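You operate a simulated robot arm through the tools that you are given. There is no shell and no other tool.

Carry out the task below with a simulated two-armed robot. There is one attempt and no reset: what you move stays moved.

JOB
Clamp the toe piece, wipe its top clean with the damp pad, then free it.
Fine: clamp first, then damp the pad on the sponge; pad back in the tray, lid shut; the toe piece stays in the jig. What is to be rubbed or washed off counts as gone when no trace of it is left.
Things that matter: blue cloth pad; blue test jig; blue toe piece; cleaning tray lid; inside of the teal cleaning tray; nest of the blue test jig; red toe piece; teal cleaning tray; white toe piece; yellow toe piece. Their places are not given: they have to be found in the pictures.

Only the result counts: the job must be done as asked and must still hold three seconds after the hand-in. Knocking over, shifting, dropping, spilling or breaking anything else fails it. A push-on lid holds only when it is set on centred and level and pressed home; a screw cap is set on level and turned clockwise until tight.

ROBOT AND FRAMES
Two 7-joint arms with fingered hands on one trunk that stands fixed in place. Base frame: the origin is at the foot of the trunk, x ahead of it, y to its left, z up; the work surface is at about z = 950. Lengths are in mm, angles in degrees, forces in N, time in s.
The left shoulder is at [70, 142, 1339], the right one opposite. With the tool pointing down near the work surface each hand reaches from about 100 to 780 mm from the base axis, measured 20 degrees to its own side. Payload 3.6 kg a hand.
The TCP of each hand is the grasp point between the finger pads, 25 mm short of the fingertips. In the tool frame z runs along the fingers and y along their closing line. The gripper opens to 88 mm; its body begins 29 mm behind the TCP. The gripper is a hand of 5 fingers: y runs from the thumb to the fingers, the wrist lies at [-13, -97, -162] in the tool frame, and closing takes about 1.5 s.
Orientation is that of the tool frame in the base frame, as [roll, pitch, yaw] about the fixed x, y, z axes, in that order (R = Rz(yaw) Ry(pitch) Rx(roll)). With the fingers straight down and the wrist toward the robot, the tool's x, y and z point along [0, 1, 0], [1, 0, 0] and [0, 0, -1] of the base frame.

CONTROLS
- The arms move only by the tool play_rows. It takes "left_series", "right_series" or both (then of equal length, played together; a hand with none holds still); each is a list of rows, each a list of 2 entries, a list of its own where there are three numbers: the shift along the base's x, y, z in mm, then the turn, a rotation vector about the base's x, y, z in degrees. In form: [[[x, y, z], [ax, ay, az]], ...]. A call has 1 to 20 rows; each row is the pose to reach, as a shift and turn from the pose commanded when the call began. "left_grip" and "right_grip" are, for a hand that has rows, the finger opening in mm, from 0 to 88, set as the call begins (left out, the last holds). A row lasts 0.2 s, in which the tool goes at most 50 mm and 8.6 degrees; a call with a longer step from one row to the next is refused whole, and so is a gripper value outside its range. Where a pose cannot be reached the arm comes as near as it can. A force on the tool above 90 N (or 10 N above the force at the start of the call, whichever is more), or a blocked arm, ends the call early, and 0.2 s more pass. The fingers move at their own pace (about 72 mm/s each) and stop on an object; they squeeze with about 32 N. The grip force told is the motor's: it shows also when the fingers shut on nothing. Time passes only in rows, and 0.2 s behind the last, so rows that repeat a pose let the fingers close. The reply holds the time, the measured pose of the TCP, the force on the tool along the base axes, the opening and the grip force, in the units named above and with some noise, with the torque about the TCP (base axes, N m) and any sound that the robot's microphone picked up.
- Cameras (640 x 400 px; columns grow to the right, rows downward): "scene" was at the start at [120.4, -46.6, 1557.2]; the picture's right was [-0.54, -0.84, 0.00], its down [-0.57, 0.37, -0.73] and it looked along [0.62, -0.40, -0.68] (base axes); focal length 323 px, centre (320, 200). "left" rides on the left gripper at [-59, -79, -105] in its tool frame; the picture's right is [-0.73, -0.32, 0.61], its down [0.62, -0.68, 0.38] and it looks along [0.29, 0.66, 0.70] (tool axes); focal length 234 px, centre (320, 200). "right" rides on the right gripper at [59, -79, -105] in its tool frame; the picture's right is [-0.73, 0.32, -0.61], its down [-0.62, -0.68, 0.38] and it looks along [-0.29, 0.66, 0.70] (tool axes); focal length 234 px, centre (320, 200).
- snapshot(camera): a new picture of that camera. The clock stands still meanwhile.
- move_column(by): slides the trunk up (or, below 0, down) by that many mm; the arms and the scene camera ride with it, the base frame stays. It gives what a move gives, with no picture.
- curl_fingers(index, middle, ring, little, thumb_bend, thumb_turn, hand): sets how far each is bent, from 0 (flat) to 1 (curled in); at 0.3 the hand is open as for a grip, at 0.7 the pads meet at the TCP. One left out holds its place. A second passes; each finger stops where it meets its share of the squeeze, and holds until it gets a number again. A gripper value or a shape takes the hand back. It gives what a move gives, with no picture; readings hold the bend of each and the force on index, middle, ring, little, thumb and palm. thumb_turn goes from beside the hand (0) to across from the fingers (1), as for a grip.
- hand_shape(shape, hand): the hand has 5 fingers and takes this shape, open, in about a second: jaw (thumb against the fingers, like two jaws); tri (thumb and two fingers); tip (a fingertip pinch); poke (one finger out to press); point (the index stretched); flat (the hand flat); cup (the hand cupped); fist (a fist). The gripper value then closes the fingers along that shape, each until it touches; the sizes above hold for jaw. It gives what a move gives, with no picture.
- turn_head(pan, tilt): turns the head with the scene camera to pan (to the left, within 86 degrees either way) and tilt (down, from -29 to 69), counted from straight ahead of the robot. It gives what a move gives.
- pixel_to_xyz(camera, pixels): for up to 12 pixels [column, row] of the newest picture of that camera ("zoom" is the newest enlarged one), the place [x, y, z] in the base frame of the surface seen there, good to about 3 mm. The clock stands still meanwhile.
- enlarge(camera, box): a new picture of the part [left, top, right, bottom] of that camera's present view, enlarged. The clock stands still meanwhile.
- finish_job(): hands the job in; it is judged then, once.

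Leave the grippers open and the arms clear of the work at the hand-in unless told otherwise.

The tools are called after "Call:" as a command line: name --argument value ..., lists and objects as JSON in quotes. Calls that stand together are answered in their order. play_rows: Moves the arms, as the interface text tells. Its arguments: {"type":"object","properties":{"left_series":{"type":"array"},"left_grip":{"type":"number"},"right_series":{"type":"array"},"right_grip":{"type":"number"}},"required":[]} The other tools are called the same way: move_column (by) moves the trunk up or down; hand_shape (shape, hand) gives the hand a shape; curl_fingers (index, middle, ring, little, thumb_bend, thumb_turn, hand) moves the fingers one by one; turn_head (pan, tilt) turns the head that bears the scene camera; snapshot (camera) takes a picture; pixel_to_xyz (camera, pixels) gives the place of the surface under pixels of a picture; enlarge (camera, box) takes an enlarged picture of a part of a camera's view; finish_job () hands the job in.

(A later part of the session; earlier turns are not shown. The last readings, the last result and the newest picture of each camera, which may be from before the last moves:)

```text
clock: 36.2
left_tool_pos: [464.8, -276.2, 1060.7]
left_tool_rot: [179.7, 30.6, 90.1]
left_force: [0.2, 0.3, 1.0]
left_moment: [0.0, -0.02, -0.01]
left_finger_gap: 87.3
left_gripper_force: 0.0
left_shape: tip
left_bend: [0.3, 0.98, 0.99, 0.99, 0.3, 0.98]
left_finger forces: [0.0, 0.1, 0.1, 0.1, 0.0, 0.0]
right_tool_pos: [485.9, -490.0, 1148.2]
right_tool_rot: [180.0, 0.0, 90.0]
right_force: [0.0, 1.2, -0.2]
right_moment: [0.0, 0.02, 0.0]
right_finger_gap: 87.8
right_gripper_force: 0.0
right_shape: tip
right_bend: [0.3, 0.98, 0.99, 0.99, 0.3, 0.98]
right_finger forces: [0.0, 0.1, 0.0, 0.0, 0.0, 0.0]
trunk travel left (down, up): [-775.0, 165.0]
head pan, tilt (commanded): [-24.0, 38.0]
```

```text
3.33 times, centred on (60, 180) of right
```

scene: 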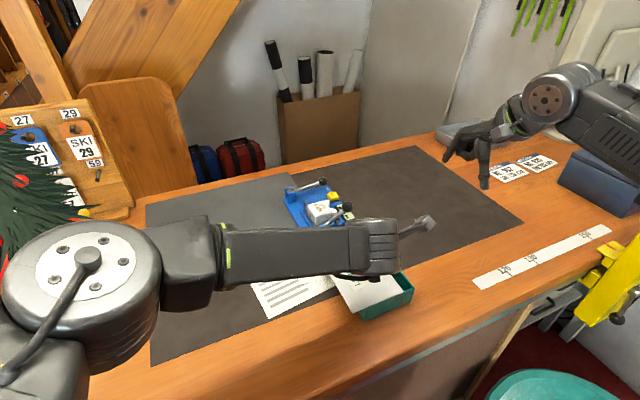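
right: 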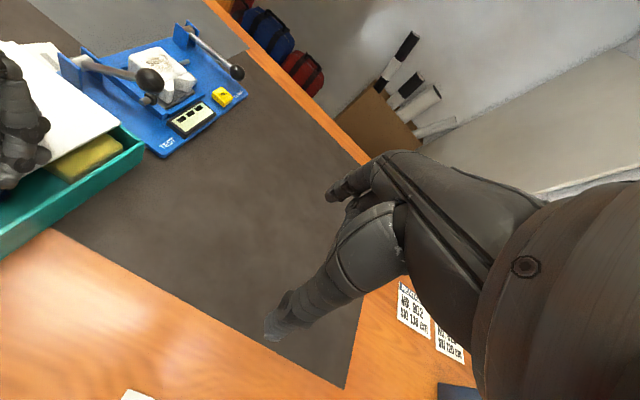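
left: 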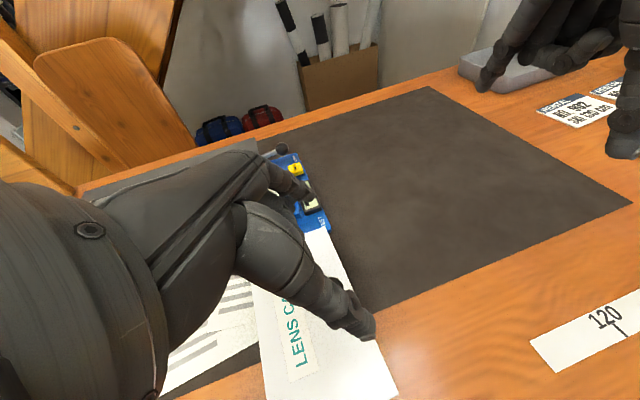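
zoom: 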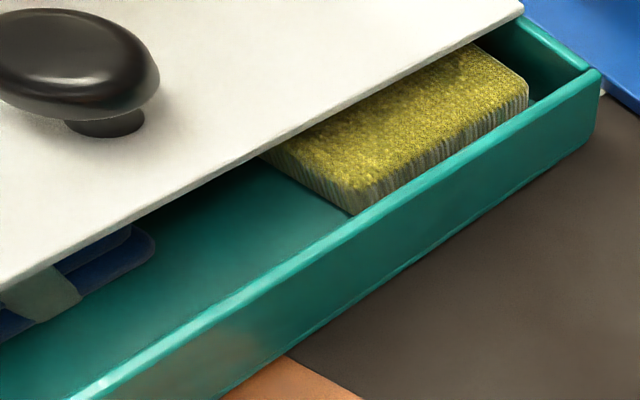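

Knob centre is now (464,−286,1023). I lower so it sits about 14 mm ahead of the TCP toward the tips, then pinch.

Call:
play_rows --left_series '[[[0, -3, -10], [0, 0, 0]], [[-1, -3, -20], [0, 0, 0]], [[-1, -3, -25], [0, 0, 0]], [[-1, -3, -25], [0, 0, 0]]]'

Call:
play_rows --left_series '[[[0, 0, 0], [0, 0, 0]], [[0, 0, 0], [0, 0, 0]], [[0, 0, 0], [0, 0, 0]], [[0, 0, 0], [0, 0, 0]], [[0, 0, 0], [0, 0, 0]], [[0, 0, 0], [0, 0, 0]], [[0, 0, 0], [0, 0, 0]]]' --left_grip 14

Call:
enlarge --camera "right" --box '[0, 30, 160, 230]'

Call:
enlarge --camera "left" --box '[220, 180, 440, 400]'

```text
clock: 37.2
left_tool_pos: [461.6, -279.4, 1035.9]
left_tool_rot: [179.9, 30.5, 90.0]
left_force: [-1.1, 0.0, 0.0]
left_moment: [-0.01, 0.01, 0.0]
left_finger_gap: 87.9
left_gripper_force: 0.1
left_shape: tip
left_bend: [0.3, 0.98, 0.99, 0.99, 0.3, 0.98]
left_finger forces: [0.0, 0.0, 0.0, 0.1, 0.0, 0.0]
right_tool_pos: [484.2, -489.4, 1148.9]
right_tool_rot: [179.9, -0.1, 89.9]
right_force: [0.0, -0.2, -0.4]
right_moment: [0.0, 0.01, -0.03]
right_finger_gap: 87.7
right_gripper_force: 0.1
right_shape: tip
right_bend: [0.3, 0.98, 0.99, 0.99, 0.3, 0.98]
right_finger forces: [0.0, 0.1, 0.1, 0.0, 0.0, 0.0]
trunk travel left (down, up): [-775.0, 165.0]
head pan, tilt (commanded): [-24.0, 38.0]
```

```text
clock: 38.8
left_tool_pos: [463.5, -279.7, 1035.5]
left_tool_rot: [179.6, 30.7, 89.9]
left_force: [2.9, 0.3, 1.0]
left_moment: [-0.04, -0.05, 0.04]
left_finger_gap: 14.7
left_gripper_force: 0.0
left_shape: tip
left_bend: [0.53, 0.98, 0.99, 0.99, 0.74, 1.0]
left_finger forces: [2.9, 0.0, 0.0, 0.0, 0.2, 0.0]
right_tool_pos: [485.5, -489.1, 1148.7]
right_tool_rot: [-180.0, 0.0, 90.0]
right_force: [1.0, 0.4, 0.6]
right_moment: [0.0, -0.03, 0.01]
right_finger_gap: 87.8
right_gripper_force: 0.0
right_shape: tip
right_bend: [0.3, 0.98, 0.99, 0.99, 0.3, 0.98]
right_finger forces: [0.0, 0.0, 0.0, 0.0, 0.0, 0.0]
trunk travel left (down, up): [-775.0, 165.0]
head pan, tilt (commanded): [-24.0, 38.0]
```

```text
2.00 times, centred on (80, 130) of right
```

zoom: 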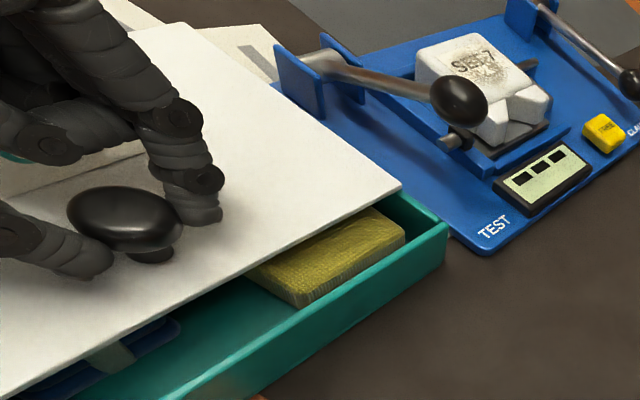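

```text
1.82 times, centred on (330, 290) of left
```

zoom: 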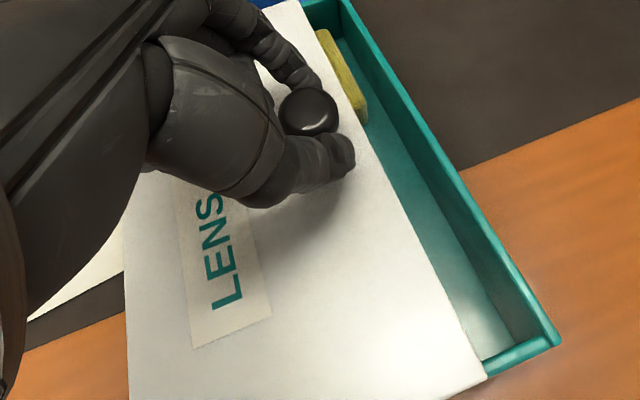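

The lid took a 3 N sideways push without moving, so it is guided: a sliding lid running along y. I tighten the pinch on the knob.

Call:
play_rows --left_series '[[[0, 0, 0], [0, 0, 0]], [[0, 0, 0], [0, 0, 0]], [[0, 0, 0], [0, 0, 0]], [[0, 0, 0], [0, 0, 0]], [[0, 0, 0], [0, 0, 0]]]' --left_grip 6

Call:
enlarge --camera "right" --box '[0, 30, 160, 230]'

Call:
enlarge --camera "left" --box '[220, 180, 440, 400]'

```text
clock: 40.0
left_tool_pos: [462.4, -280.0, 1035.4]
left_tool_rot: [179.7, 30.7, 90.0]
left_force: [-0.2, -0.8, -0.3]
left_moment: [-0.01, -0.07, -0.02]
left_finger_gap: 15.2
left_gripper_force: 32.2
left_shape: tip
left_bend: [0.73, 1.0, 1.0, 1.0, 0.76, 1.0]
left_finger forces: [23.4, 0.0, 0.0, 0.1, 23.5, 0.0]
right_tool_pos: [485.5, -489.5, 1149.2]
right_tool_rot: [180.0, 0.0, 90.0]
right_force: [0.8, -0.5, 0.0]
right_moment: [0.02, 0.05, -0.01]
right_finger_gap: 88.0
right_gripper_force: 0.1
right_shape: tip
right_bend: [0.3, 0.98, 0.99, 0.99, 0.3, 0.98]
right_finger forces: [0.1, 0.1, 0.0, 0.0, 0.0, 0.0]
trunk travel left (down, up): [-775.0, 165.0]
head pan, tilt (commanded): [-24.0, 38.0]
```

```text
2.00 times, centred on (80, 130) of right
```

zoom: 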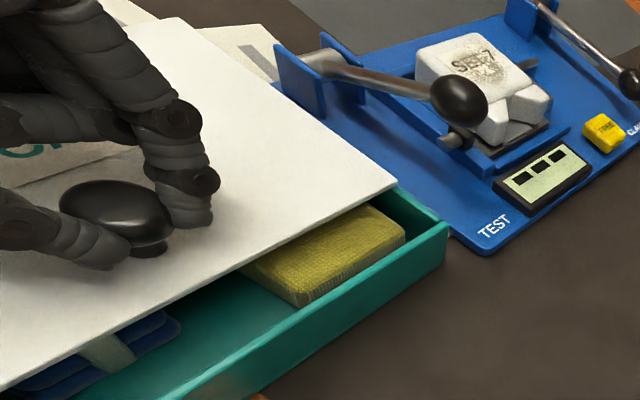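

```text
1.82 times, centred on (330, 290) of left
```

zoom: 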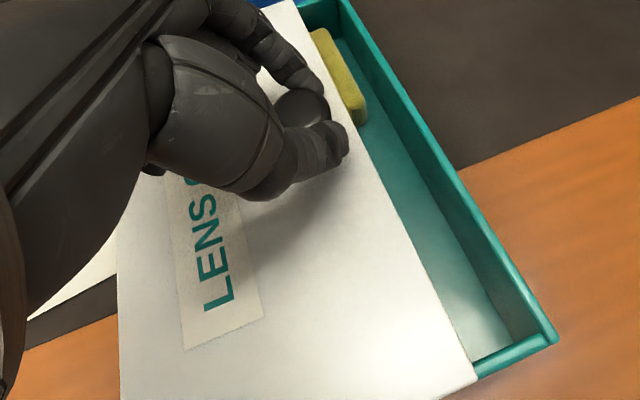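

The knob is firmly pinched (23 N each side). I slide it gently toward +y by 30 mm and read the force.

Call:
play_rows --left_series '[[[0, 5, 0], [0, 0, 0]], [[0, 10, 0], [0, 0, 0]], [[0, 15, 0], [0, 0, 0]], [[0, 20, 0], [0, 0, 0]], [[0, 25, 0], [0, 0, 0]], [[0, 30, 0], [0, 0, 0]], [[0, 30, 0], [0, 0, 0]]]'

Call:
enlarge --camera "right" --box '[0, 30, 160, 230]'

```text
clock: 41.6
left_tool_pos: [462.4, -248.0, 1035.2]
left_tool_rot: [179.6, 30.6, 89.8]
left_force: [-0.6, -0.4, 0.1]
left_moment: [0.06, 0.0, 0.02]
left_finger_gap: 15.6
left_gripper_force: 32.2
left_shape: tip
left_bend: [0.73, 1.0, 1.0, 1.0, 0.76, 1.0]
left_finger forces: [22.0, 0.0, 0.0, 0.0, 23.2, 0.0]
right_tool_pos: [485.0, -488.8, 1147.3]
right_tool_rot: [-179.9, 0.0, 90.0]
right_force: [0.1, 1.1, 0.1]
right_moment: [0.03, 0.01, 0.01]
right_finger_gap: 87.8
right_gripper_force: 0.1
right_shape: tip
right_bend: [0.3, 0.98, 0.99, 0.99, 0.3, 0.98]
right_finger forces: [0.1, 0.0, 0.0, 0.0, 0.0, 0.1]
trunk travel left (down, up): [-775.0, 165.0]
head pan, tilt (commanded): [-24.0, 38.0]
```

```text
2.00 times, centred on (80, 130) of right
```

zoom: 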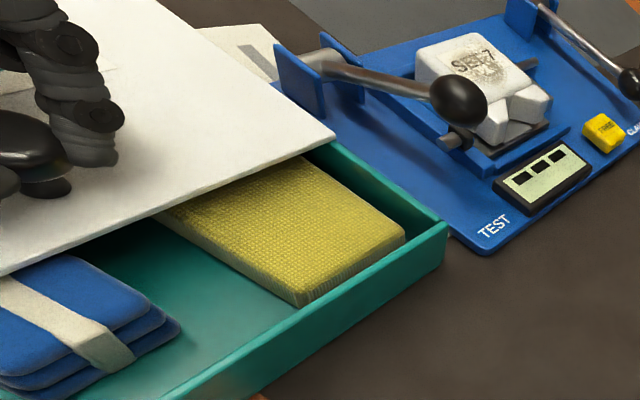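

It slides freely, revealing the layered blue pad with a grey strap and the sponge. I slide on another 30 mm, watching for a stop.

Call:
play_rows --left_series '[[[0, 5, 0], [0, 0, 0]], [[0, 10, 0], [0, 0, 0]], [[0, 15, 0], [0, 0, 0]], [[0, 20, 0], [0, 0, 0]], [[0, 25, 0], [0, 0, 0]], [[0, 30, 0], [0, 0, 0]], [[0, 30, 0], [0, 0, 0]]]'

Call:
snapshot --camera "scene"

Call:
enlarge --camera "right" --box '[0, 30, 160, 230]'

```text
clock: 43.2
left_tool_pos: [463.1, -221.2, 1035.0]
left_tool_rot: [179.7, 30.6, 89.8]
left_force: [-0.6, -9.4, 0.4]
left_moment: [-0.15, -0.03, -0.07]
left_finger_gap: 15.9
left_gripper_force: 31.9
left_shape: tip
left_bend: [0.73, 1.0, 1.0, 1.0, 0.76, 1.0]
left_finger forces: [26.2, 0.0, 0.1, 0.0, 24.3, 0.1]
right_tool_pos: [484.7, -491.3, 1148.0]
right_tool_rot: [-180.0, -0.2, 89.9]
right_force: [0.1, -0.5, 0.4]
right_moment: [-0.01, 0.01, -0.01]
right_finger_gap: 87.7
right_gripper_force: 0.1
right_shape: tip
right_bend: [0.3, 0.98, 0.99, 0.99, 0.3, 0.98]
right_finger forces: [0.1, 0.0, 0.0, 0.1, 0.0, 0.0]
trunk travel left (down, up): [-775.0, 165.0]
head pan, tilt (commanded): [-24.0, 38.0]
```

```text
taken
```

scene: 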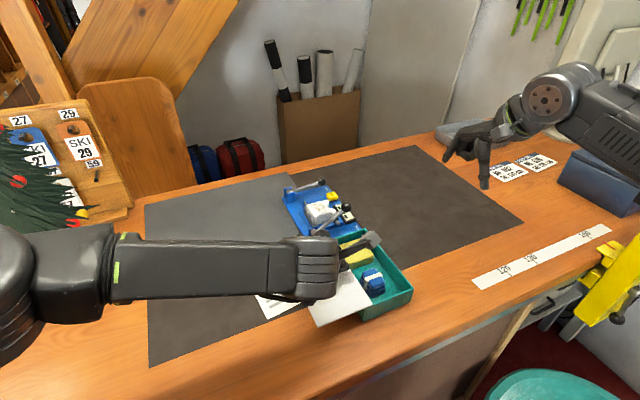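

```text
2.00 times, centred on (80, 130) of right
```

zoom: 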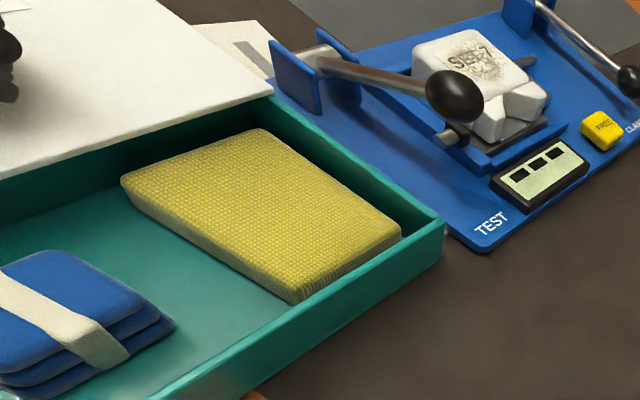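

The lid has reached its end stop (9 N). I back off 3 mm, release the knob and withdraw the left hand upward and to the left.

Call:
play_rows --left_series '[[[0, -1.5, 0], [0, 0, 0]], [[0, -3, 0], [0, 0, 0]], [[0, -3, 0], [0, 0, 0]]]'

Call:
play_rows --left_series '[[[0, 0, 0], [0, 0, 0]], [[0, 0, 0], [0, 0, 0]], [[0, 0, 0], [0, 0, 0]], [[0, 0, 0], [0, 0, 0]], [[0, 0, 0], [0, 0, 0]], [[0, 0, 0], [0, 0, 0]], [[0, 0, 10], [0, 0, 0]], [[0, 5, 30], [0, 0, 0]], [[0, 15, 60], [0, 0, 0]], [[0, 40, 95], [0, 0, 0]], [[0, 70, 120], [0, 0, 0]], [[0, 110, 135], [0, 0, 0]], [[0, 150, 140], [0, 0, 0]], [[0, 190, 140], [0, 0, 0]], [[0, 220, 140], [0, 0, 0]], [[0, 240, 140], [0, 0, 0]], [[0, 240, 140], [0, 0, 0]]]' --left_grip 88

Call:
snapshot --camera "scene"

Call:
snapshot --camera "right"

```text
clock: 44.0
left_tool_pos: [462.6, -222.3, 1034.0]
left_tool_rot: [179.6, 30.7, 89.9]
left_force: [-0.7, -3.0, 0.8]
left_moment: [-0.09, -0.03, -0.04]
left_finger_gap: 15.7
left_gripper_force: 32.7
left_shape: tip
left_bend: [0.73, 1.0, 1.0, 1.0, 0.76, 1.0]
left_finger forces: [23.8, 0.0, 0.0, 0.0, 23.3, 0.0]
right_tool_pos: [485.6, -489.6, 1148.8]
right_tool_rot: [180.0, 0.0, 90.1]
right_force: [0.1, 0.0, 0.2]
right_moment: [0.02, -0.06, 0.04]
right_finger_gap: 87.9
right_gripper_force: 0.1
right_shape: tip
right_bend: [0.3, 0.98, 0.99, 0.99, 0.3, 0.98]
right_finger forces: [0.1, 0.1, 0.0, 0.0, 0.0, 0.1]
trunk travel left (down, up): [-775.0, 165.0]
head pan, tilt (commanded): [-24.0, 38.0]
```

```text
clock: 47.6
left_tool_pos: [463.0, 17.5, 1175.8]
left_tool_rot: [179.7, 30.6, 89.9]
left_force: [-0.3, 0.5, 0.7]
left_moment: [-0.01, 0.02, -0.01]
left_finger_gap: 87.6
left_gripper_force: 0.0
left_shape: tip
left_bend: [0.3, 0.98, 0.99, 0.99, 0.3, 0.98]
left_finger forces: [0.1, 0.0, 0.1, 0.1, 0.0, 0.0]
right_tool_pos: [485.8, -490.4, 1148.1]
right_tool_rot: [-179.9, 0.0, 90.0]
right_force: [0.0, 0.6, 0.1]
right_moment: [0.01, -0.03, 0.01]
right_finger_gap: 87.8
right_gripper_force: 0.0
right_shape: tip
right_bend: [0.3, 0.98, 0.99, 0.99, 0.3, 0.98]
right_finger forces: [0.0, 0.0, 0.0, 0.0, 0.0, 0.0]
trunk travel left (down, up): [-775.0, 165.0]
head pan, tilt (commanded): [-24.0, 38.0]
```

```text
taken
```

scene: 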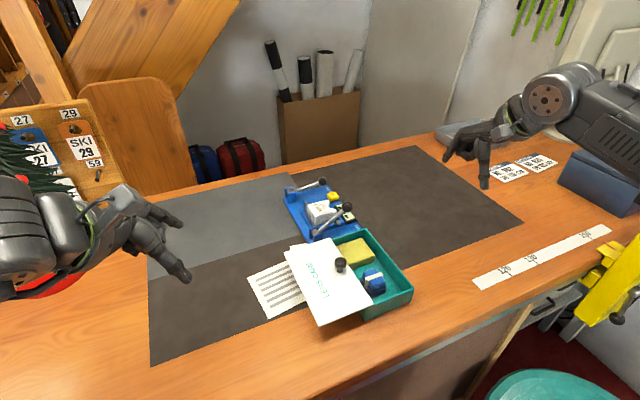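

```text
taken
```

right: 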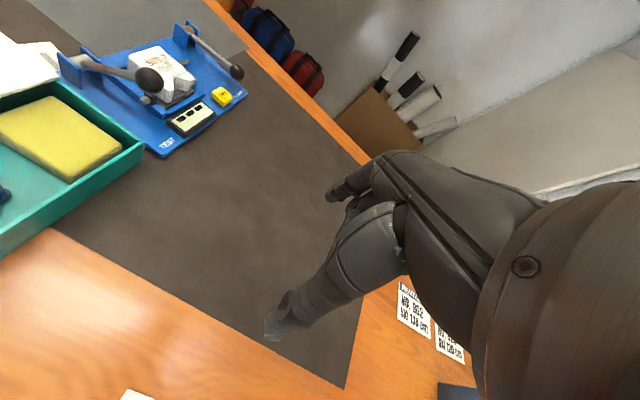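

The lid stays open. I zoom on the open tray to locate the pad and sponge.

Call:
enlarge --camera "scene" --box '[310, 220, 420, 330]'

Call:
pixel_to_xyz --camera "zoom" --pixels '[[345, 165], [385, 165], [365, 205], [400, 195], [420, 240], [380, 260], [440, 215], [350, 180], [360, 230], [430, 245], [280, 90], [380, 120]]'

```text
3.64 times, centred on (365, 275) of scene
```

zoom: 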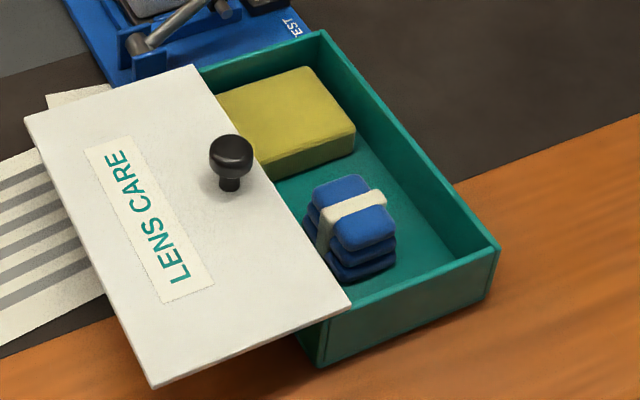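

```text
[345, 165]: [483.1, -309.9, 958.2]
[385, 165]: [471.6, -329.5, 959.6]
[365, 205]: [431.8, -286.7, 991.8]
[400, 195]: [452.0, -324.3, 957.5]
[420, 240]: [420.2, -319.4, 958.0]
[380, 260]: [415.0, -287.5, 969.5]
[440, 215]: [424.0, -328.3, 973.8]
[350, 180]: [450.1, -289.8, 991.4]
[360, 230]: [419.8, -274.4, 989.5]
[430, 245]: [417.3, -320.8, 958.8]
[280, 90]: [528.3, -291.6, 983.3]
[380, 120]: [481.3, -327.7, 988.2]
```

Call:
enlarge --camera "scene" --box '[345, 240, 415, 310]'

Call:
pixel_to_xyz --camera "zoom" --pixels '[[225, 120], [300, 90], [370, 165], [285, 215], [330, 115], [255, 175], [275, 270], [370, 240], [215, 180], [370, 185], [330, 180], [250, 130]]'

```text
5.71 times, centred on (380, 275) of scene
```

zoom: 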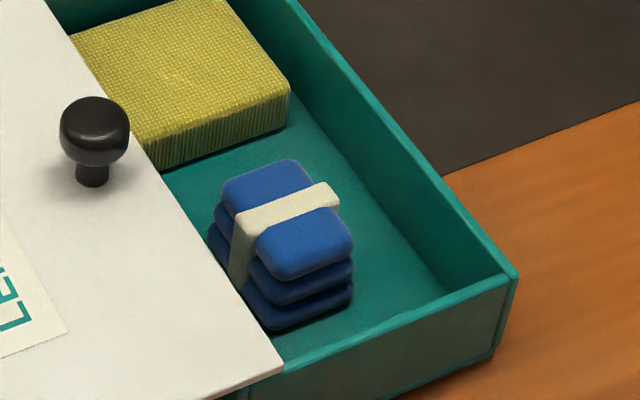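

```text
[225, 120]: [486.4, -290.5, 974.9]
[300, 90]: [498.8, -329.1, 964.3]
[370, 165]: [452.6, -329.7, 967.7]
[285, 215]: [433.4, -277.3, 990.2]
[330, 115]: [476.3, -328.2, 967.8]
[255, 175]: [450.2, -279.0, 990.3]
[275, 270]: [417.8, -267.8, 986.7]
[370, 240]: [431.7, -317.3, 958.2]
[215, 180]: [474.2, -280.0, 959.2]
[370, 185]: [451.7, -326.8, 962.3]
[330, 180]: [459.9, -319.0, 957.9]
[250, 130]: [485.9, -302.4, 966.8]
```

Call:
pixel_to_xyz --camera "zoom" --pixels '[[232, 188], [298, 168], [345, 238], [278, 272], [290, 205], [332, 195], [243, 225], [240, 275], [275, 320], [345, 295], [350, 300], [215, 235]]'

Call:
pixel_to_xyz --camera "zoom" --pixels '[[80, 38], [215, 5], [285, 85], [150, 140], [150, 160], [285, 115], [515, 275], [280, 360], [270, 355], [180, 70], [440, 290], [300, 330]]'

```text
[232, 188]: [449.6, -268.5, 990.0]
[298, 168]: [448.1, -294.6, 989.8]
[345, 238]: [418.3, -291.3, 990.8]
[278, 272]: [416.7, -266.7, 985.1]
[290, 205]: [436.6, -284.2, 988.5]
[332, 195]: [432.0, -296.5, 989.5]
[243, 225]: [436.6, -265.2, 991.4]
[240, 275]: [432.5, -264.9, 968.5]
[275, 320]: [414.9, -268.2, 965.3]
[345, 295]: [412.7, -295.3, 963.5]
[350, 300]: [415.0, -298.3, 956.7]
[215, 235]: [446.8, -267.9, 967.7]
```

```text
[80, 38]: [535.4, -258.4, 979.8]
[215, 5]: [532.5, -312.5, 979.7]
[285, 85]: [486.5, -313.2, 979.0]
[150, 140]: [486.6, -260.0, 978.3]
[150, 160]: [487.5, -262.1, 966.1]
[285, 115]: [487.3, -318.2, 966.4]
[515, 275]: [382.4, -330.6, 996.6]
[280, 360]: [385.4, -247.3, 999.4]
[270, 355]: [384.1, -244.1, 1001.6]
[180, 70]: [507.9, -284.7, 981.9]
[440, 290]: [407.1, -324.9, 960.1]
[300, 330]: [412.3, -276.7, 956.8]
```

Pad: x 413–452, y −265…−297, z 958–991. Sponge: x 486–536, y −258…−314, top z≈980. The tray walls are about 25 mm away, so I'll use the right hand in "tri" shape (thumb plus two fingers) opened about 60 mm. I set the shape first.

Call:
hand_shape --shape "tri" --hand "right"

Call:
play_rows --right_series '[[[0, 0, 0], [0, 0, 0]], [[0, 0, 0], [0, 0, 0]], [[0, 0, 0], [0, 0, 0]]]' --right_grip 62

Call:
enlarge --camera "right" --box '[220, 120, 460, 350]'

Call:
pixel_to_xyz --camera "zoom" --pixels '[[300, 90], [290, 120], [180, 350], [200, 320], [260, 270], [310, 180]]'

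```text
clock: 48.5
left_tool_pos: [462.9, 17.0, 1175.5]
left_tool_rot: [179.7, 30.6, 89.9]
left_force: [-0.2, 0.0, -0.6]
left_moment: [-0.02, -0.02, 0.0]
left_finger_gap: 87.8
left_gripper_force: 0.1
left_shape: tip
left_bend: [0.3, 0.98, 0.99, 0.99, 0.3, 0.98]
left_finger forces: [0.1, 0.1, 0.0, 0.0, 0.0, 0.0]
right_tool_pos: [485.3, -490.1, 1147.7]
right_tool_rot: [-180.0, -0.1, 90.0]
right_force: [-0.3, -0.3, -0.1]
right_moment: [-0.01, -0.02, -0.01]
right_finger_gap: 87.8
right_gripper_force: 0.0
right_shape: tri
right_bend: [0.3, 0.3, 0.99, 0.99, 0.3, 0.98]
right_finger forces: [0.1, 0.1, 0.0, 0.0, 0.0, 0.0]
trunk travel left (down, up): [-775.0, 165.0]
head pan, tilt (commanded): [-24.0, 38.0]
```

```text
clock: 49.3
left_tool_pos: [462.6, 18.3, 1174.7]
left_tool_rot: [179.7, 30.6, 90.0]
left_force: [0.9, 0.1, 0.0]
left_moment: [-0.03, 0.03, 0.02]
left_finger_gap: 87.5
left_gripper_force: 0.2
left_shape: tip
left_bend: [0.3, 0.98, 0.99, 0.99, 0.3, 0.98]
left_finger forces: [0.1, 0.1, 0.1, 0.0, 0.1, 0.0]
right_tool_pos: [484.8, -489.4, 1148.8]
right_tool_rot: [-180.0, 0.0, 90.1]
right_force: [-0.5, -0.3, 0.1]
right_moment: [0.01, 0.0, 0.0]
right_finger_gap: 62.5
right_gripper_force: 0.0
right_shape: tri
right_bend: [0.27, 0.37, 0.99, 0.99, 0.57, 0.99]
right_finger forces: [0.1, 0.1, 0.0, 0.0, 0.0, 0.1]
trunk travel left (down, up): [-775.0, 165.0]
head pan, tilt (commanded): [-24.0, 38.0]
```

```text
1.74 times, centred on (340, 235) of right
```

zoom: 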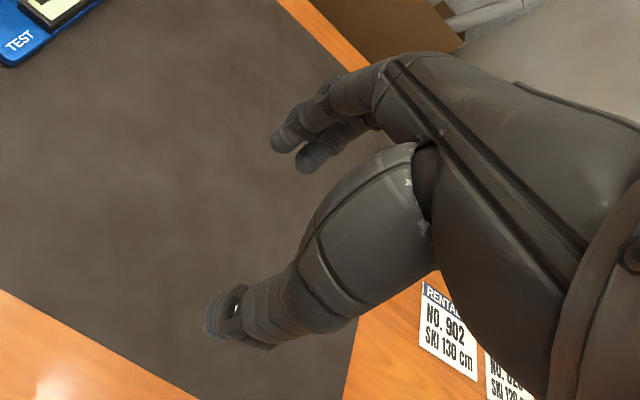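

```text
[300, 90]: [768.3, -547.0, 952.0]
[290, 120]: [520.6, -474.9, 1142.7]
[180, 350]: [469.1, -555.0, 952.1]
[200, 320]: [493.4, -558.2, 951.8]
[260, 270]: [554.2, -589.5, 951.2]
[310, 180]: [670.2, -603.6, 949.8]
```

Call:
pixel_to_xyz --camera "zoom" --pixels '[[282, 143], [280, 135], [308, 160], [320, 155], [215, 325], [222, 300], [235, 325], [265, 320], [310, 290], [340, 230], [300, 240], [400, 260]]'

```text
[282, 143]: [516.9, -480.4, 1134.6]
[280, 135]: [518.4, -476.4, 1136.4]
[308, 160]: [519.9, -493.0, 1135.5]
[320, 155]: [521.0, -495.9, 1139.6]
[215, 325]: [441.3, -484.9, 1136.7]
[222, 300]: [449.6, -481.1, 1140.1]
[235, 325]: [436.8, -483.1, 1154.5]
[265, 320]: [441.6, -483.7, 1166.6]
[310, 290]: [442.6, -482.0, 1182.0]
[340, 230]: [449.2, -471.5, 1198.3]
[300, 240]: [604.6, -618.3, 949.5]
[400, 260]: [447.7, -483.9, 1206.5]
```

The thumb's outer surface is about 48 mm from the TCP at this opening, too close to the tray's end wall. I reduce the opening to 50 mm and measure again.

Call:
play_rows --right_series '[[[0, 0, 0], [0, 0, 0]], [[0, 0, 0], [0, 0, 0]], [[0, 0, 0], [0, 0, 0]]]' --right_grip 50

Call:
enlarge --camera "right" --box '[220, 120, 460, 350]'

```text
clock: 50.1
left_tool_pos: [462.6, 18.4, 1176.6]
left_tool_rot: [179.6, 30.5, 89.8]
left_force: [0.0, -0.5, 0.5]
left_moment: [0.0, 0.0, -0.02]
left_finger_gap: 87.7
left_gripper_force: 0.0
left_shape: tip
left_bend: [0.3, 0.98, 0.99, 0.99, 0.3, 0.98]
left_finger forces: [0.0, 0.0, 0.1, 0.0, 0.1, 0.0]
right_tool_pos: [486.0, -488.7, 1150.4]
right_tool_rot: [-179.9, 0.0, 90.0]
right_force: [0.1, 0.7, 1.0]
right_moment: [-0.01, 0.01, 0.02]
right_finger_gap: 50.5
right_gripper_force: 0.0
right_shape: tri
right_bend: [0.74, 0.42, 0.99, 0.99, 0.66, 1.0]
right_finger forces: [0.0, 0.0, 0.0, 0.0, 0.0, 0.0]
trunk travel left (down, up): [-775.0, 165.0]
head pan, tilt (commanded): [-24.0, 38.0]
```

```text
1.74 times, centred on (340, 235) of right
```

zoom: 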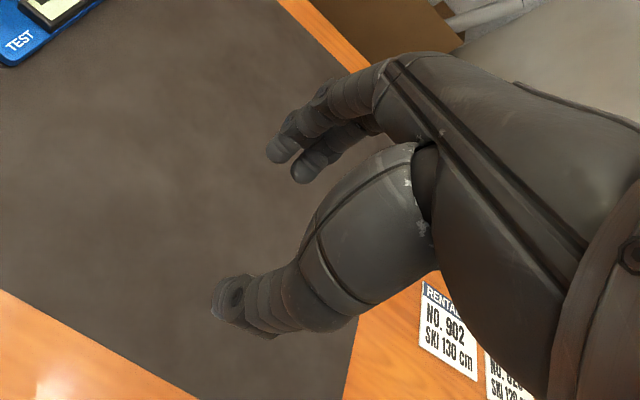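

Call:
pixel_to_xyz --camera "zoom" --pixels '[[276, 152], [272, 145], [300, 172], [310, 165], [240, 282], [222, 300], [218, 318], [250, 325], [290, 325], [330, 310], [350, 290], [290, 140]]'

```text
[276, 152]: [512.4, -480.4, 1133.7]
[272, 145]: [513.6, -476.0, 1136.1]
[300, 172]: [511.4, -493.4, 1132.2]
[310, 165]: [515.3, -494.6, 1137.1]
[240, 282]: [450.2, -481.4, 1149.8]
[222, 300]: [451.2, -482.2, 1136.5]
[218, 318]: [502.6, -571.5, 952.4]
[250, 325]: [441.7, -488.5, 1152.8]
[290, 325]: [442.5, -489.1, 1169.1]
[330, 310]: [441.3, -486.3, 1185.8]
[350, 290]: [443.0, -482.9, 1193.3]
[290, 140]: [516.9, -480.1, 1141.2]
```

At 50 mm the thumb's outer side is ~44 mm and fingers ~28 mm from the TCP. Aiming TCP at (436,−280) keeps both clear of the end wall (388) and the sponge (486). I move above the pad.

Call:
play_rows --right_series '[[[-8, 35, 0], [0, 0, 0]], [[-16, 70, 0], [0, 0, 0]], [[-24, 105, 0], [0, 0, 0]], [[-32, 140, 0], [0, 0, 0]], [[-40, 175, 0], [0, 0, 0]], [[-47, 200, -10], [0, 0, 0]], [[-50, 209, -40], [0, 0, 0]], [[-50, 209, -70], [0, 0, 0]], [[-50, 209, -70], [0, 0, 0]]]'

Call:
snapshot --camera "right"

Call:
snapshot --camera "scene"

Call:
snapshot --camera "left"

```text
clock: 52.1
left_tool_pos: [462.9, 18.5, 1176.3]
left_tool_rot: [179.7, 30.8, 89.9]
left_force: [0.7, 0.8, -0.4]
left_moment: [-0.03, 0.03, 0.01]
left_finger_gap: 87.9
left_gripper_force: 0.0
left_shape: tip
left_bend: [0.3, 0.98, 0.99, 0.99, 0.3, 0.98]
left_finger forces: [0.0, 0.0, 0.0, 0.0, 0.1, 0.0]
right_tool_pos: [435.5, -280.0, 1078.8]
right_tool_rot: [-180.0, 0.0, 90.0]
right_force: [0.8, -0.5, -0.5]
right_moment: [-0.01, 0.01, -0.02]
right_finger_gap: 50.4
right_gripper_force: 0.1
right_shape: tri
right_bend: [0.74, 0.42, 0.99, 0.99, 0.66, 1.0]
right_finger forces: [0.0, 0.0, 0.1, 0.0, 0.0, 0.0]
trunk travel left (down, up): [-775.0, 165.0]
head pan, tilt (commanded): [-24.0, 38.0]
```

```text
taken
```

right: 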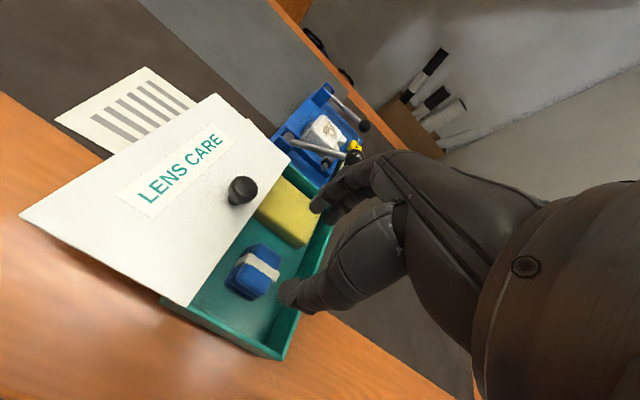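

```text
taken
```

scene: 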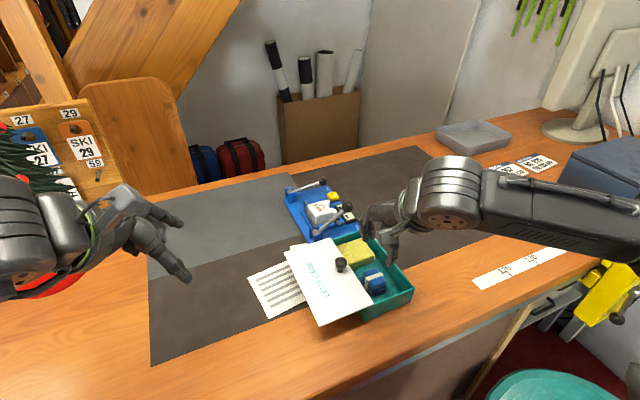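

```text
taken
```

left: 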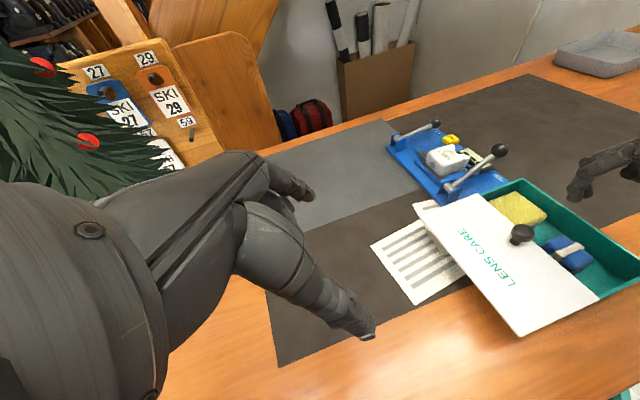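

I recheck the pad's position with the right camera zoom before descending.

Call:
enlarge --camera "right" --box '[200, 200, 340, 330]'

Call:
pixel_to_xyz --camera "zoom" --pixels '[[150, 185], [225, 145], [285, 195], [205, 255], [222, 200], [350, 290], [420, 245], [540, 30], [560, 60], [400, 320], [360, 250], [250, 60]]'

```text
3.08 times, centred on (270, 265) of right
```

zoom: 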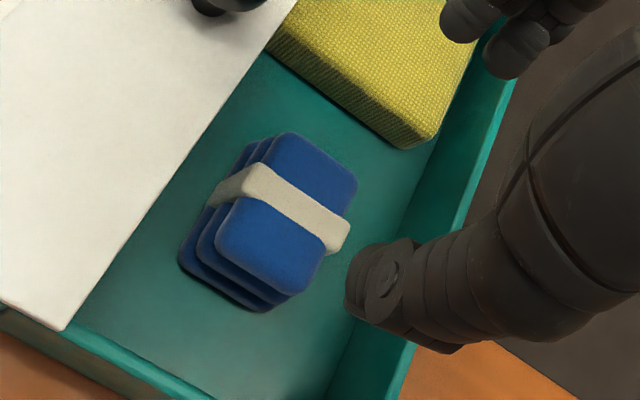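

```text
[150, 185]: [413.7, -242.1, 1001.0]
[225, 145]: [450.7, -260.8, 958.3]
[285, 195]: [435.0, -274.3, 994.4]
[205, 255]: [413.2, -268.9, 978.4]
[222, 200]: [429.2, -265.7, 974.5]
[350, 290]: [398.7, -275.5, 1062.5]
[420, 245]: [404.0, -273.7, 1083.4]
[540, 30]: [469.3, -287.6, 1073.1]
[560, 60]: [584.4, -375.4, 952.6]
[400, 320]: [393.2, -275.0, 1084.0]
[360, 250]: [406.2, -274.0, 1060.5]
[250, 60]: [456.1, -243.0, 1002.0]
```

Positions agree. I descend to TCP z≈998 with the pad between thumb and fingers, watching the force.

Call:
play_rows --right_series '[[[0, 0, -15], [0, 0, 0]], [[0, 0, -30], [0, 0, 0]], [[0, 0, -45], [0, 0, 0]], [[0, 0, -60], [0, 0, 0]], [[0, 0, -72], [0, 0, 0]], [[0, 0, -80], [0, 0, 0]], [[0, 0, -80], [0, 0, 0]]]'

Call:
enlarge --camera "left" --box '[420, 100, 640, 340]'

Call:
enlarge --camera "right" --box '[180, 140, 360, 330]'

Call:
enlarge --camera "scene" --box '[310, 210, 440, 330]'

```text
clock: 53.7
left_tool_pos: [462.9, 17.3, 1175.9]
left_tool_rot: [179.6, 30.6, 89.9]
left_force: [0.5, 0.0, 0.5]
left_moment: [-0.02, -0.03, 0.0]
left_finger_gap: 87.3
left_gripper_force: 0.0
left_shape: tip
left_bend: [0.3, 0.98, 0.99, 0.99, 0.3, 0.98]
left_finger forces: [0.0, 0.0, 0.0, 0.0, 0.0, 0.0]
right_tool_pos: [435.1, -279.2, 998.1]
right_tool_rot: [180.0, 0.0, 89.9]
right_force: [0.5, 0.7, 0.3]
right_moment: [-0.02, 0.03, 0.02]
right_finger_gap: 50.3
right_gripper_force: 0.1
right_shape: tri
right_bend: [0.74, 0.42, 0.99, 0.99, 0.66, 1.0]
right_finger forces: [0.0, 0.0, 0.0, 0.0, 0.0, 0.0]
trunk travel left (down, up): [-775.0, 165.0]
head pan, tilt (commanded): [-24.0, 38.0]
```

```text
1.67 times, centred on (530, 220) of left
```

zoom: 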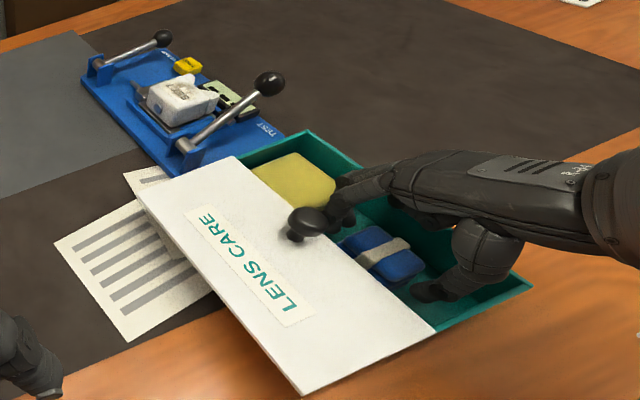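

```text
2.11 times, centred on (270, 235) of right
```

zoom: 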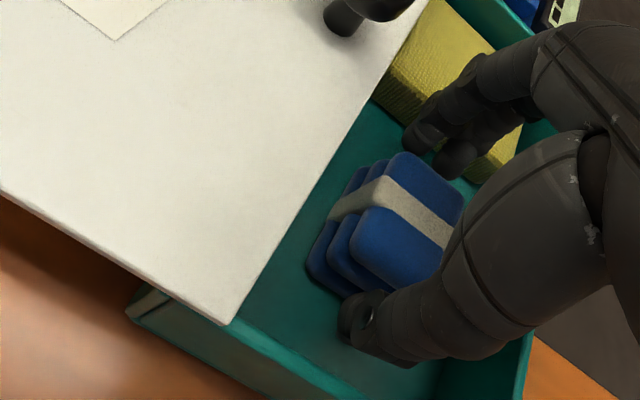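

```text
3.33 times, centred on (375, 270) of scene
```

zoom: 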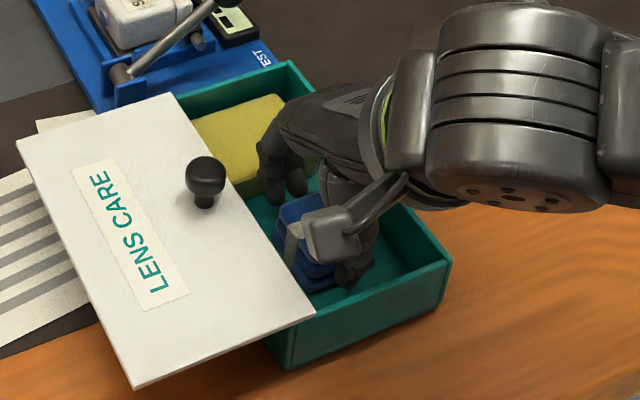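

Thumb and fingers straddle the pad with no contact. I close the grip on it.

Call:
play_rows --right_series '[[[0, 0, 0], [0, 0, 0]], [[0, 0, 0], [0, 0, 0]], [[0, 0, 0], [0, 0, 0]], [[0, 0, 0], [0, 0, 0]], [[0, 0, 0], [0, 0, 0]], [[0, 0, 0], [0, 0, 0]], [[0, 0, 0], [0, 0, 0]]]' --right_grip 15

Call:
enlarge --camera "right" --box '[180, 140, 360, 330]'

Call:
enlarge --camera "left" --box '[420, 100, 640, 340]'

```text
clock: 55.3
left_tool_pos: [461.7, 17.0, 1175.3]
left_tool_rot: [179.7, 30.6, 90.0]
left_force: [0.0, -0.6, 1.0]
left_moment: [0.01, 0.02, 0.0]
left_finger_gap: 87.8
left_gripper_force: 0.1
left_shape: tip
left_bend: [0.3, 0.98, 0.99, 0.99, 0.3, 0.98]
left_finger forces: [0.0, 0.1, 0.1, 0.0, 0.0, 0.0]
right_tool_pos: [435.5, -279.8, 999.7]
right_tool_rot: [179.9, -0.1, 90.0]
right_force: [0.1, -0.1, 0.5]
right_moment: [-0.01, -0.02, -0.02]
right_finger_gap: 33.8
right_gripper_force: 31.8
right_shape: tri
right_bend: [0.74, 0.52, 1.0, 1.0, 0.72, 1.0]
right_finger forces: [14.6, 14.5, 0.0, 0.0, 29.1, 0.1]
trunk travel left (down, up): [-775.0, 165.0]
head pan, tilt (commanded): [-24.0, 38.0]
```

```text
2.11 times, centred on (270, 235) of right
```

zoom: 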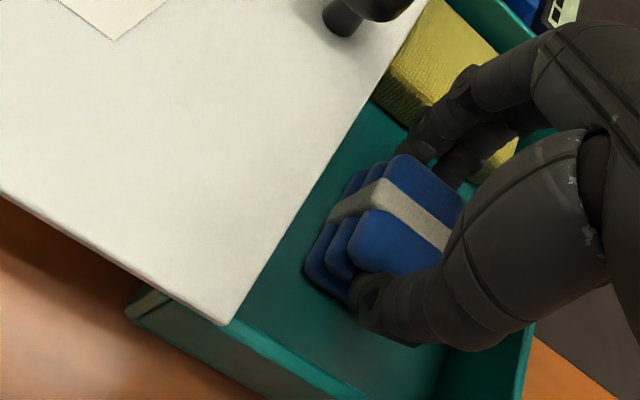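

```text
1.67 times, centred on (530, 220) of left
```

zoom: 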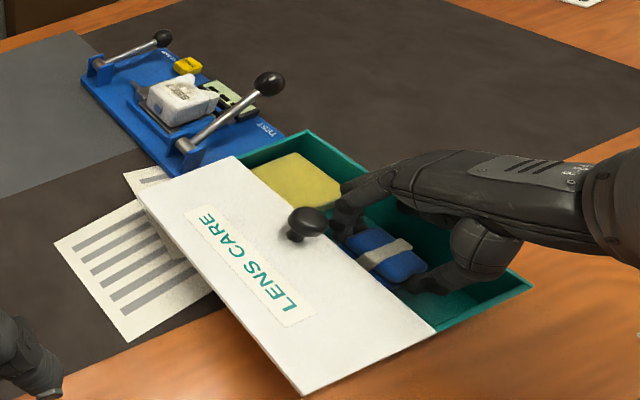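

The pad is gripped (14.6/14.5 against 29 N). I lift it 65 mm, clear of the tray walls.

Call:
play_rows --right_series '[[[0, 0, 8], [0, 0, 0]], [[0, 0, 18], [0, 0, 0]], [[0, 0, 30], [0, 0, 0]], [[0, 0, 42], [0, 0, 0]], [[0, 0, 55], [0, 0, 0]], [[0, 0, 65], [0, 0, 0]], [[0, 0, 65], [0, 0, 0]]]'

Call:
enlarge --camera "right" --box '[180, 140, 360, 330]'

Call:
enlarge --camera "left" --box '[420, 100, 640, 340]'

```text
clock: 56.9
left_tool_pos: [462.8, 17.4, 1176.0]
left_tool_rot: [179.7, 30.6, 90.0]
left_force: [-0.4, 0.4, 0.2]
left_moment: [0.0, -0.01, -0.02]
left_finger_gap: 87.6
left_gripper_force: 0.0
left_shape: tip
left_bend: [0.3, 0.98, 0.99, 0.99, 0.3, 0.98]
left_finger forces: [0.1, 0.0, 0.1, 0.0, 0.1, 0.0]
right_tool_pos: [435.1, -278.4, 1065.1]
right_tool_rot: [180.0, 0.0, 90.0]
right_force: [-0.2, 1.0, -0.5]
right_moment: [0.03, 0.02, 0.0]
right_finger_gap: 34.1
right_gripper_force: 32.1
right_shape: tri
right_bend: [0.74, 0.52, 1.0, 1.0, 0.72, 1.0]
right_finger forces: [14.6, 14.4, 0.0, 0.0, 29.2, 0.0]
trunk travel left (down, up): [-775.0, 165.0]
head pan, tilt (commanded): [-24.0, 38.0]
```

```text
2.11 times, centred on (270, 235) of right
```

zoom: 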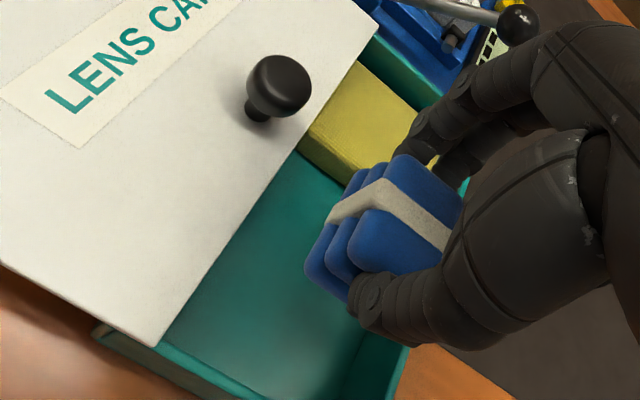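

```text
1.67 times, centred on (530, 220) of left
```

zoom: 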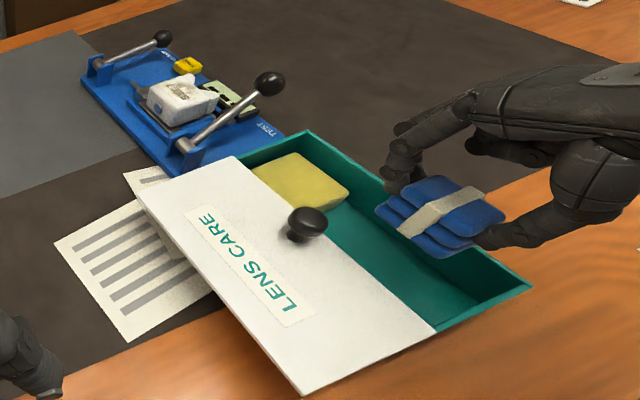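

The pad is held level. I measure where it sits relative to the hand.

Call:
pixel_to_xyz --camera "zoom" --pixels '[[450, 205], [425, 182], [495, 215], [395, 195], [405, 235], [440, 250], [475, 245], [385, 212], [455, 190], [470, 225]]'

Call:
enlarge --camera "scene" --box '[330, 200, 440, 310]'

```text
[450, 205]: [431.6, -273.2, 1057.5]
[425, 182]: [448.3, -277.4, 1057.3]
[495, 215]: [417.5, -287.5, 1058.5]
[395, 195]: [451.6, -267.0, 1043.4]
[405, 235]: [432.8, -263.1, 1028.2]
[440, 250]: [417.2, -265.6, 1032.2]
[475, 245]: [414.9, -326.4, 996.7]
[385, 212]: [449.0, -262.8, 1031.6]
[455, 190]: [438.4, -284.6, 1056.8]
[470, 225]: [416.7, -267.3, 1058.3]
```

```text
3.64 times, centred on (385, 255) of scene
```

zoom: 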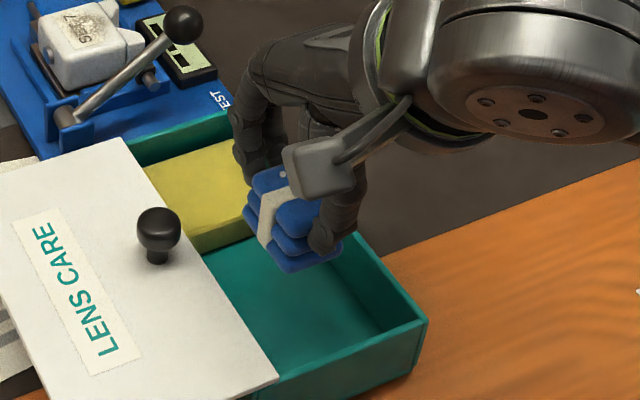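

The pad's bottom is about 40 mm below the TCP, centred 2 mm off it. I carry it over the sponge (pad centre to about x 502, y −286, keeping fingers clear of the end wall), then lower to just above.

Call:
play_rows --right_series '[[[20, -1, 0], [0, 0, 0]], [[45, -3, 0], [0, 0, 0]], [[69, -6, 0], [0, 0, 0]], [[69, -6, -15], [0, 0, 0]], [[69, -6, -30], [0, 0, 0]], [[69, -6, -38], [0, 0, 0]], [[69, -6, -38], [0, 0, 0]]]'

Call:
enlarge --camera "left" --box '[420, 80, 640, 320]'

Call:
enlarge --camera "scene" --box '[300, 180, 440, 310]'

```text
clock: 58.5
left_tool_pos: [463.4, 18.0, 1176.1]
left_tool_rot: [179.7, 30.7, 89.9]
left_force: [0.8, 0.0, -0.7]
left_moment: [-0.03, -0.01, 0.02]
left_finger_gap: 87.8
left_gripper_force: 0.1
left_shape: tip
left_bend: [0.3, 0.98, 0.99, 0.99, 0.3, 0.98]
left_finger forces: [0.0, 0.0, 0.0, 0.1, 0.0, 0.0]
right_tool_pos: [503.4, -286.3, 1026.4]
right_tool_rot: [-179.9, 0.0, 89.9]
right_force: [-0.6, 0.4, -0.8]
right_moment: [0.05, 0.01, 0.0]
right_finger_gap: 33.8
right_gripper_force: 32.1
right_shape: tri
right_bend: [0.74, 0.52, 1.0, 1.0, 0.72, 1.0]
right_finger forces: [14.7, 14.4, 0.0, 0.0, 29.1, 0.1]
trunk travel left (down, up): [-775.0, 165.0]
head pan, tilt (commanded): [-24.0, 38.0]
```

```text
1.67 times, centred on (530, 200) of left
```

zoom: 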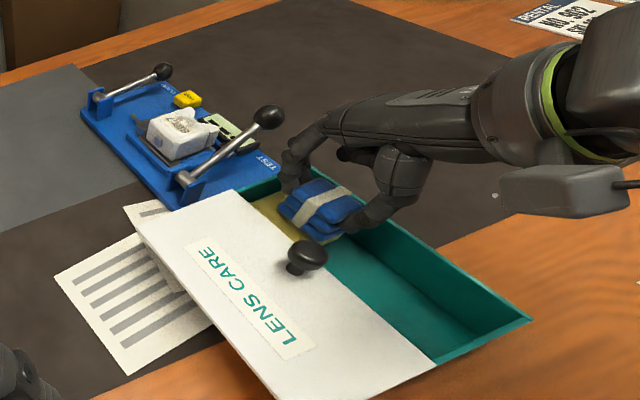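

```text
3.08 times, centred on (370, 245) of scene
```

zoom: 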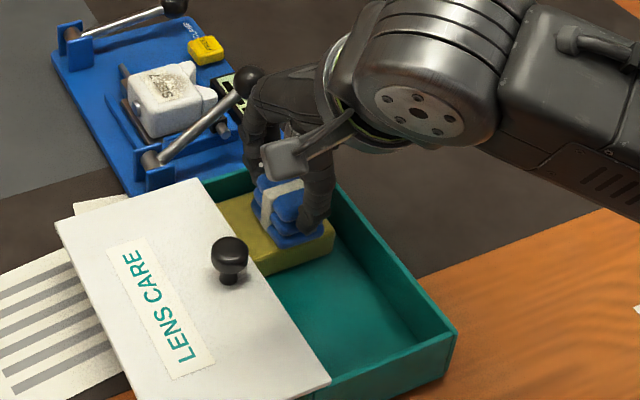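

The pad is right above the sponge. I press it down gently and hold.

Call:
play_rows --right_series '[[[0, 0, -3], [0, 0, 0]], [[0, 0, -6], [0, 0, 0]], [[0, 0, -8], [0, 0, 0]], [[0, 0, -8], [0, 0, 0]]]'

```text
clock: 59.5
left_tool_pos: [461.1, 17.9, 1175.9]
left_tool_rot: [179.6, 30.8, 89.9]
left_force: [-0.3, 0.2, -0.3]
left_moment: [-0.01, 0.01, -0.02]
left_finger_gap: 87.8
left_gripper_force: 0.1
left_shape: tip
left_bend: [0.3, 0.98, 0.99, 0.99, 0.3, 0.98]
left_finger forces: [0.0, 0.1, 0.0, 0.1, 0.1, 0.0]
right_tool_pos: [503.5, -285.8, 1019.4]
right_tool_rot: [179.7, 0.2, 89.9]
right_force: [5.1, -2.0, 20.2]
right_moment: [-0.06, -0.11, -0.05]
right_finger_gap: 34.7
right_gripper_force: 32.9
right_shape: tri
right_bend: [0.74, 0.51, 1.0, 1.0, 0.72, 1.0]
right_finger forces: [17.8, 18.1, 0.0, 0.0, 31.1, 0.0]
trunk travel left (down, up): [-775.0, 165.0]
head pan, tilt (commanded): [-24.0, 38.0]
```

20 N on the sponge: good contact. I hold a second and look at the pad.

Call:
play_rows --right_series '[[[0, 0, 1], [0, 0, 0]], [[0, 0, 2], [0, 0, 0]], [[0, 0, 2], [0, 0, 0]], [[0, 0, 2], [0, 0, 0]], [[0, 0, 2], [0, 0, 0]], [[0, 0, 2], [0, 0, 0]]]'

Call:
enlarge --camera "left" --box '[420, 80, 640, 320]'

Call:
enlarge --camera "scene" --box '[340, 210, 420, 290]'

```text
clock: 60.9
left_tool_pos: [462.7, 18.2, 1176.0]
left_tool_rot: [179.5, 30.7, 89.9]
left_force: [-0.4, 0.3, -0.2]
left_moment: [-0.02, -0.02, 0.0]
left_finger_gap: 87.8
left_gripper_force: 0.1
left_shape: tip
left_bend: [0.3, 0.98, 0.99, 0.99, 0.3, 0.98]
left_finger forces: [0.1, 0.1, 0.0, 0.0, 0.0, 0.1]
right_tool_pos: [503.9, -284.8, 1021.0]
right_tool_rot: [179.9, 0.1, 89.9]
right_force: [3.5, -3.2, 13.0]
right_moment: [-0.07, -0.08, -0.04]
right_finger_gap: 34.6
right_gripper_force: 32.0
right_shape: tri
right_bend: [0.74, 0.51, 1.0, 1.0, 0.72, 1.0]
right_finger forces: [17.0, 17.4, 0.0, 0.2, 31.3, 0.0]
trunk travel left (down, up): [-775.0, 165.0]
head pan, tilt (commanded): [-24.0, 38.0]
```

```text
1.67 times, centred on (530, 200) of left
```

zoom: 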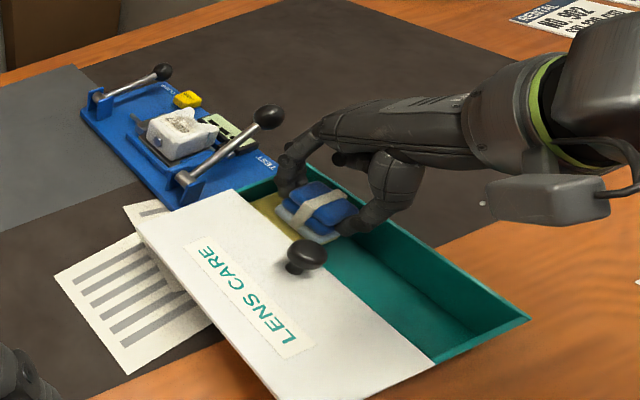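

```text
5.00 times, centred on (380, 250) of scene
```

zoom: 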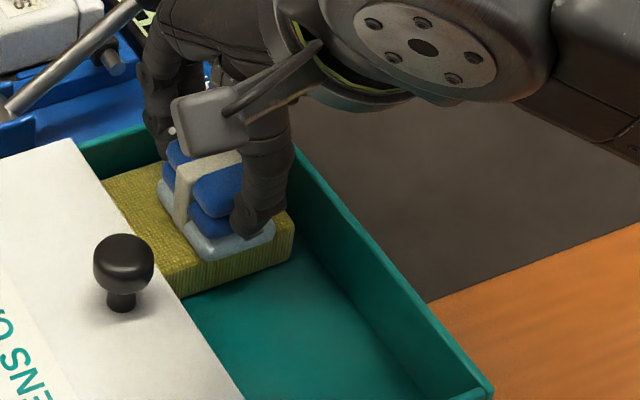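

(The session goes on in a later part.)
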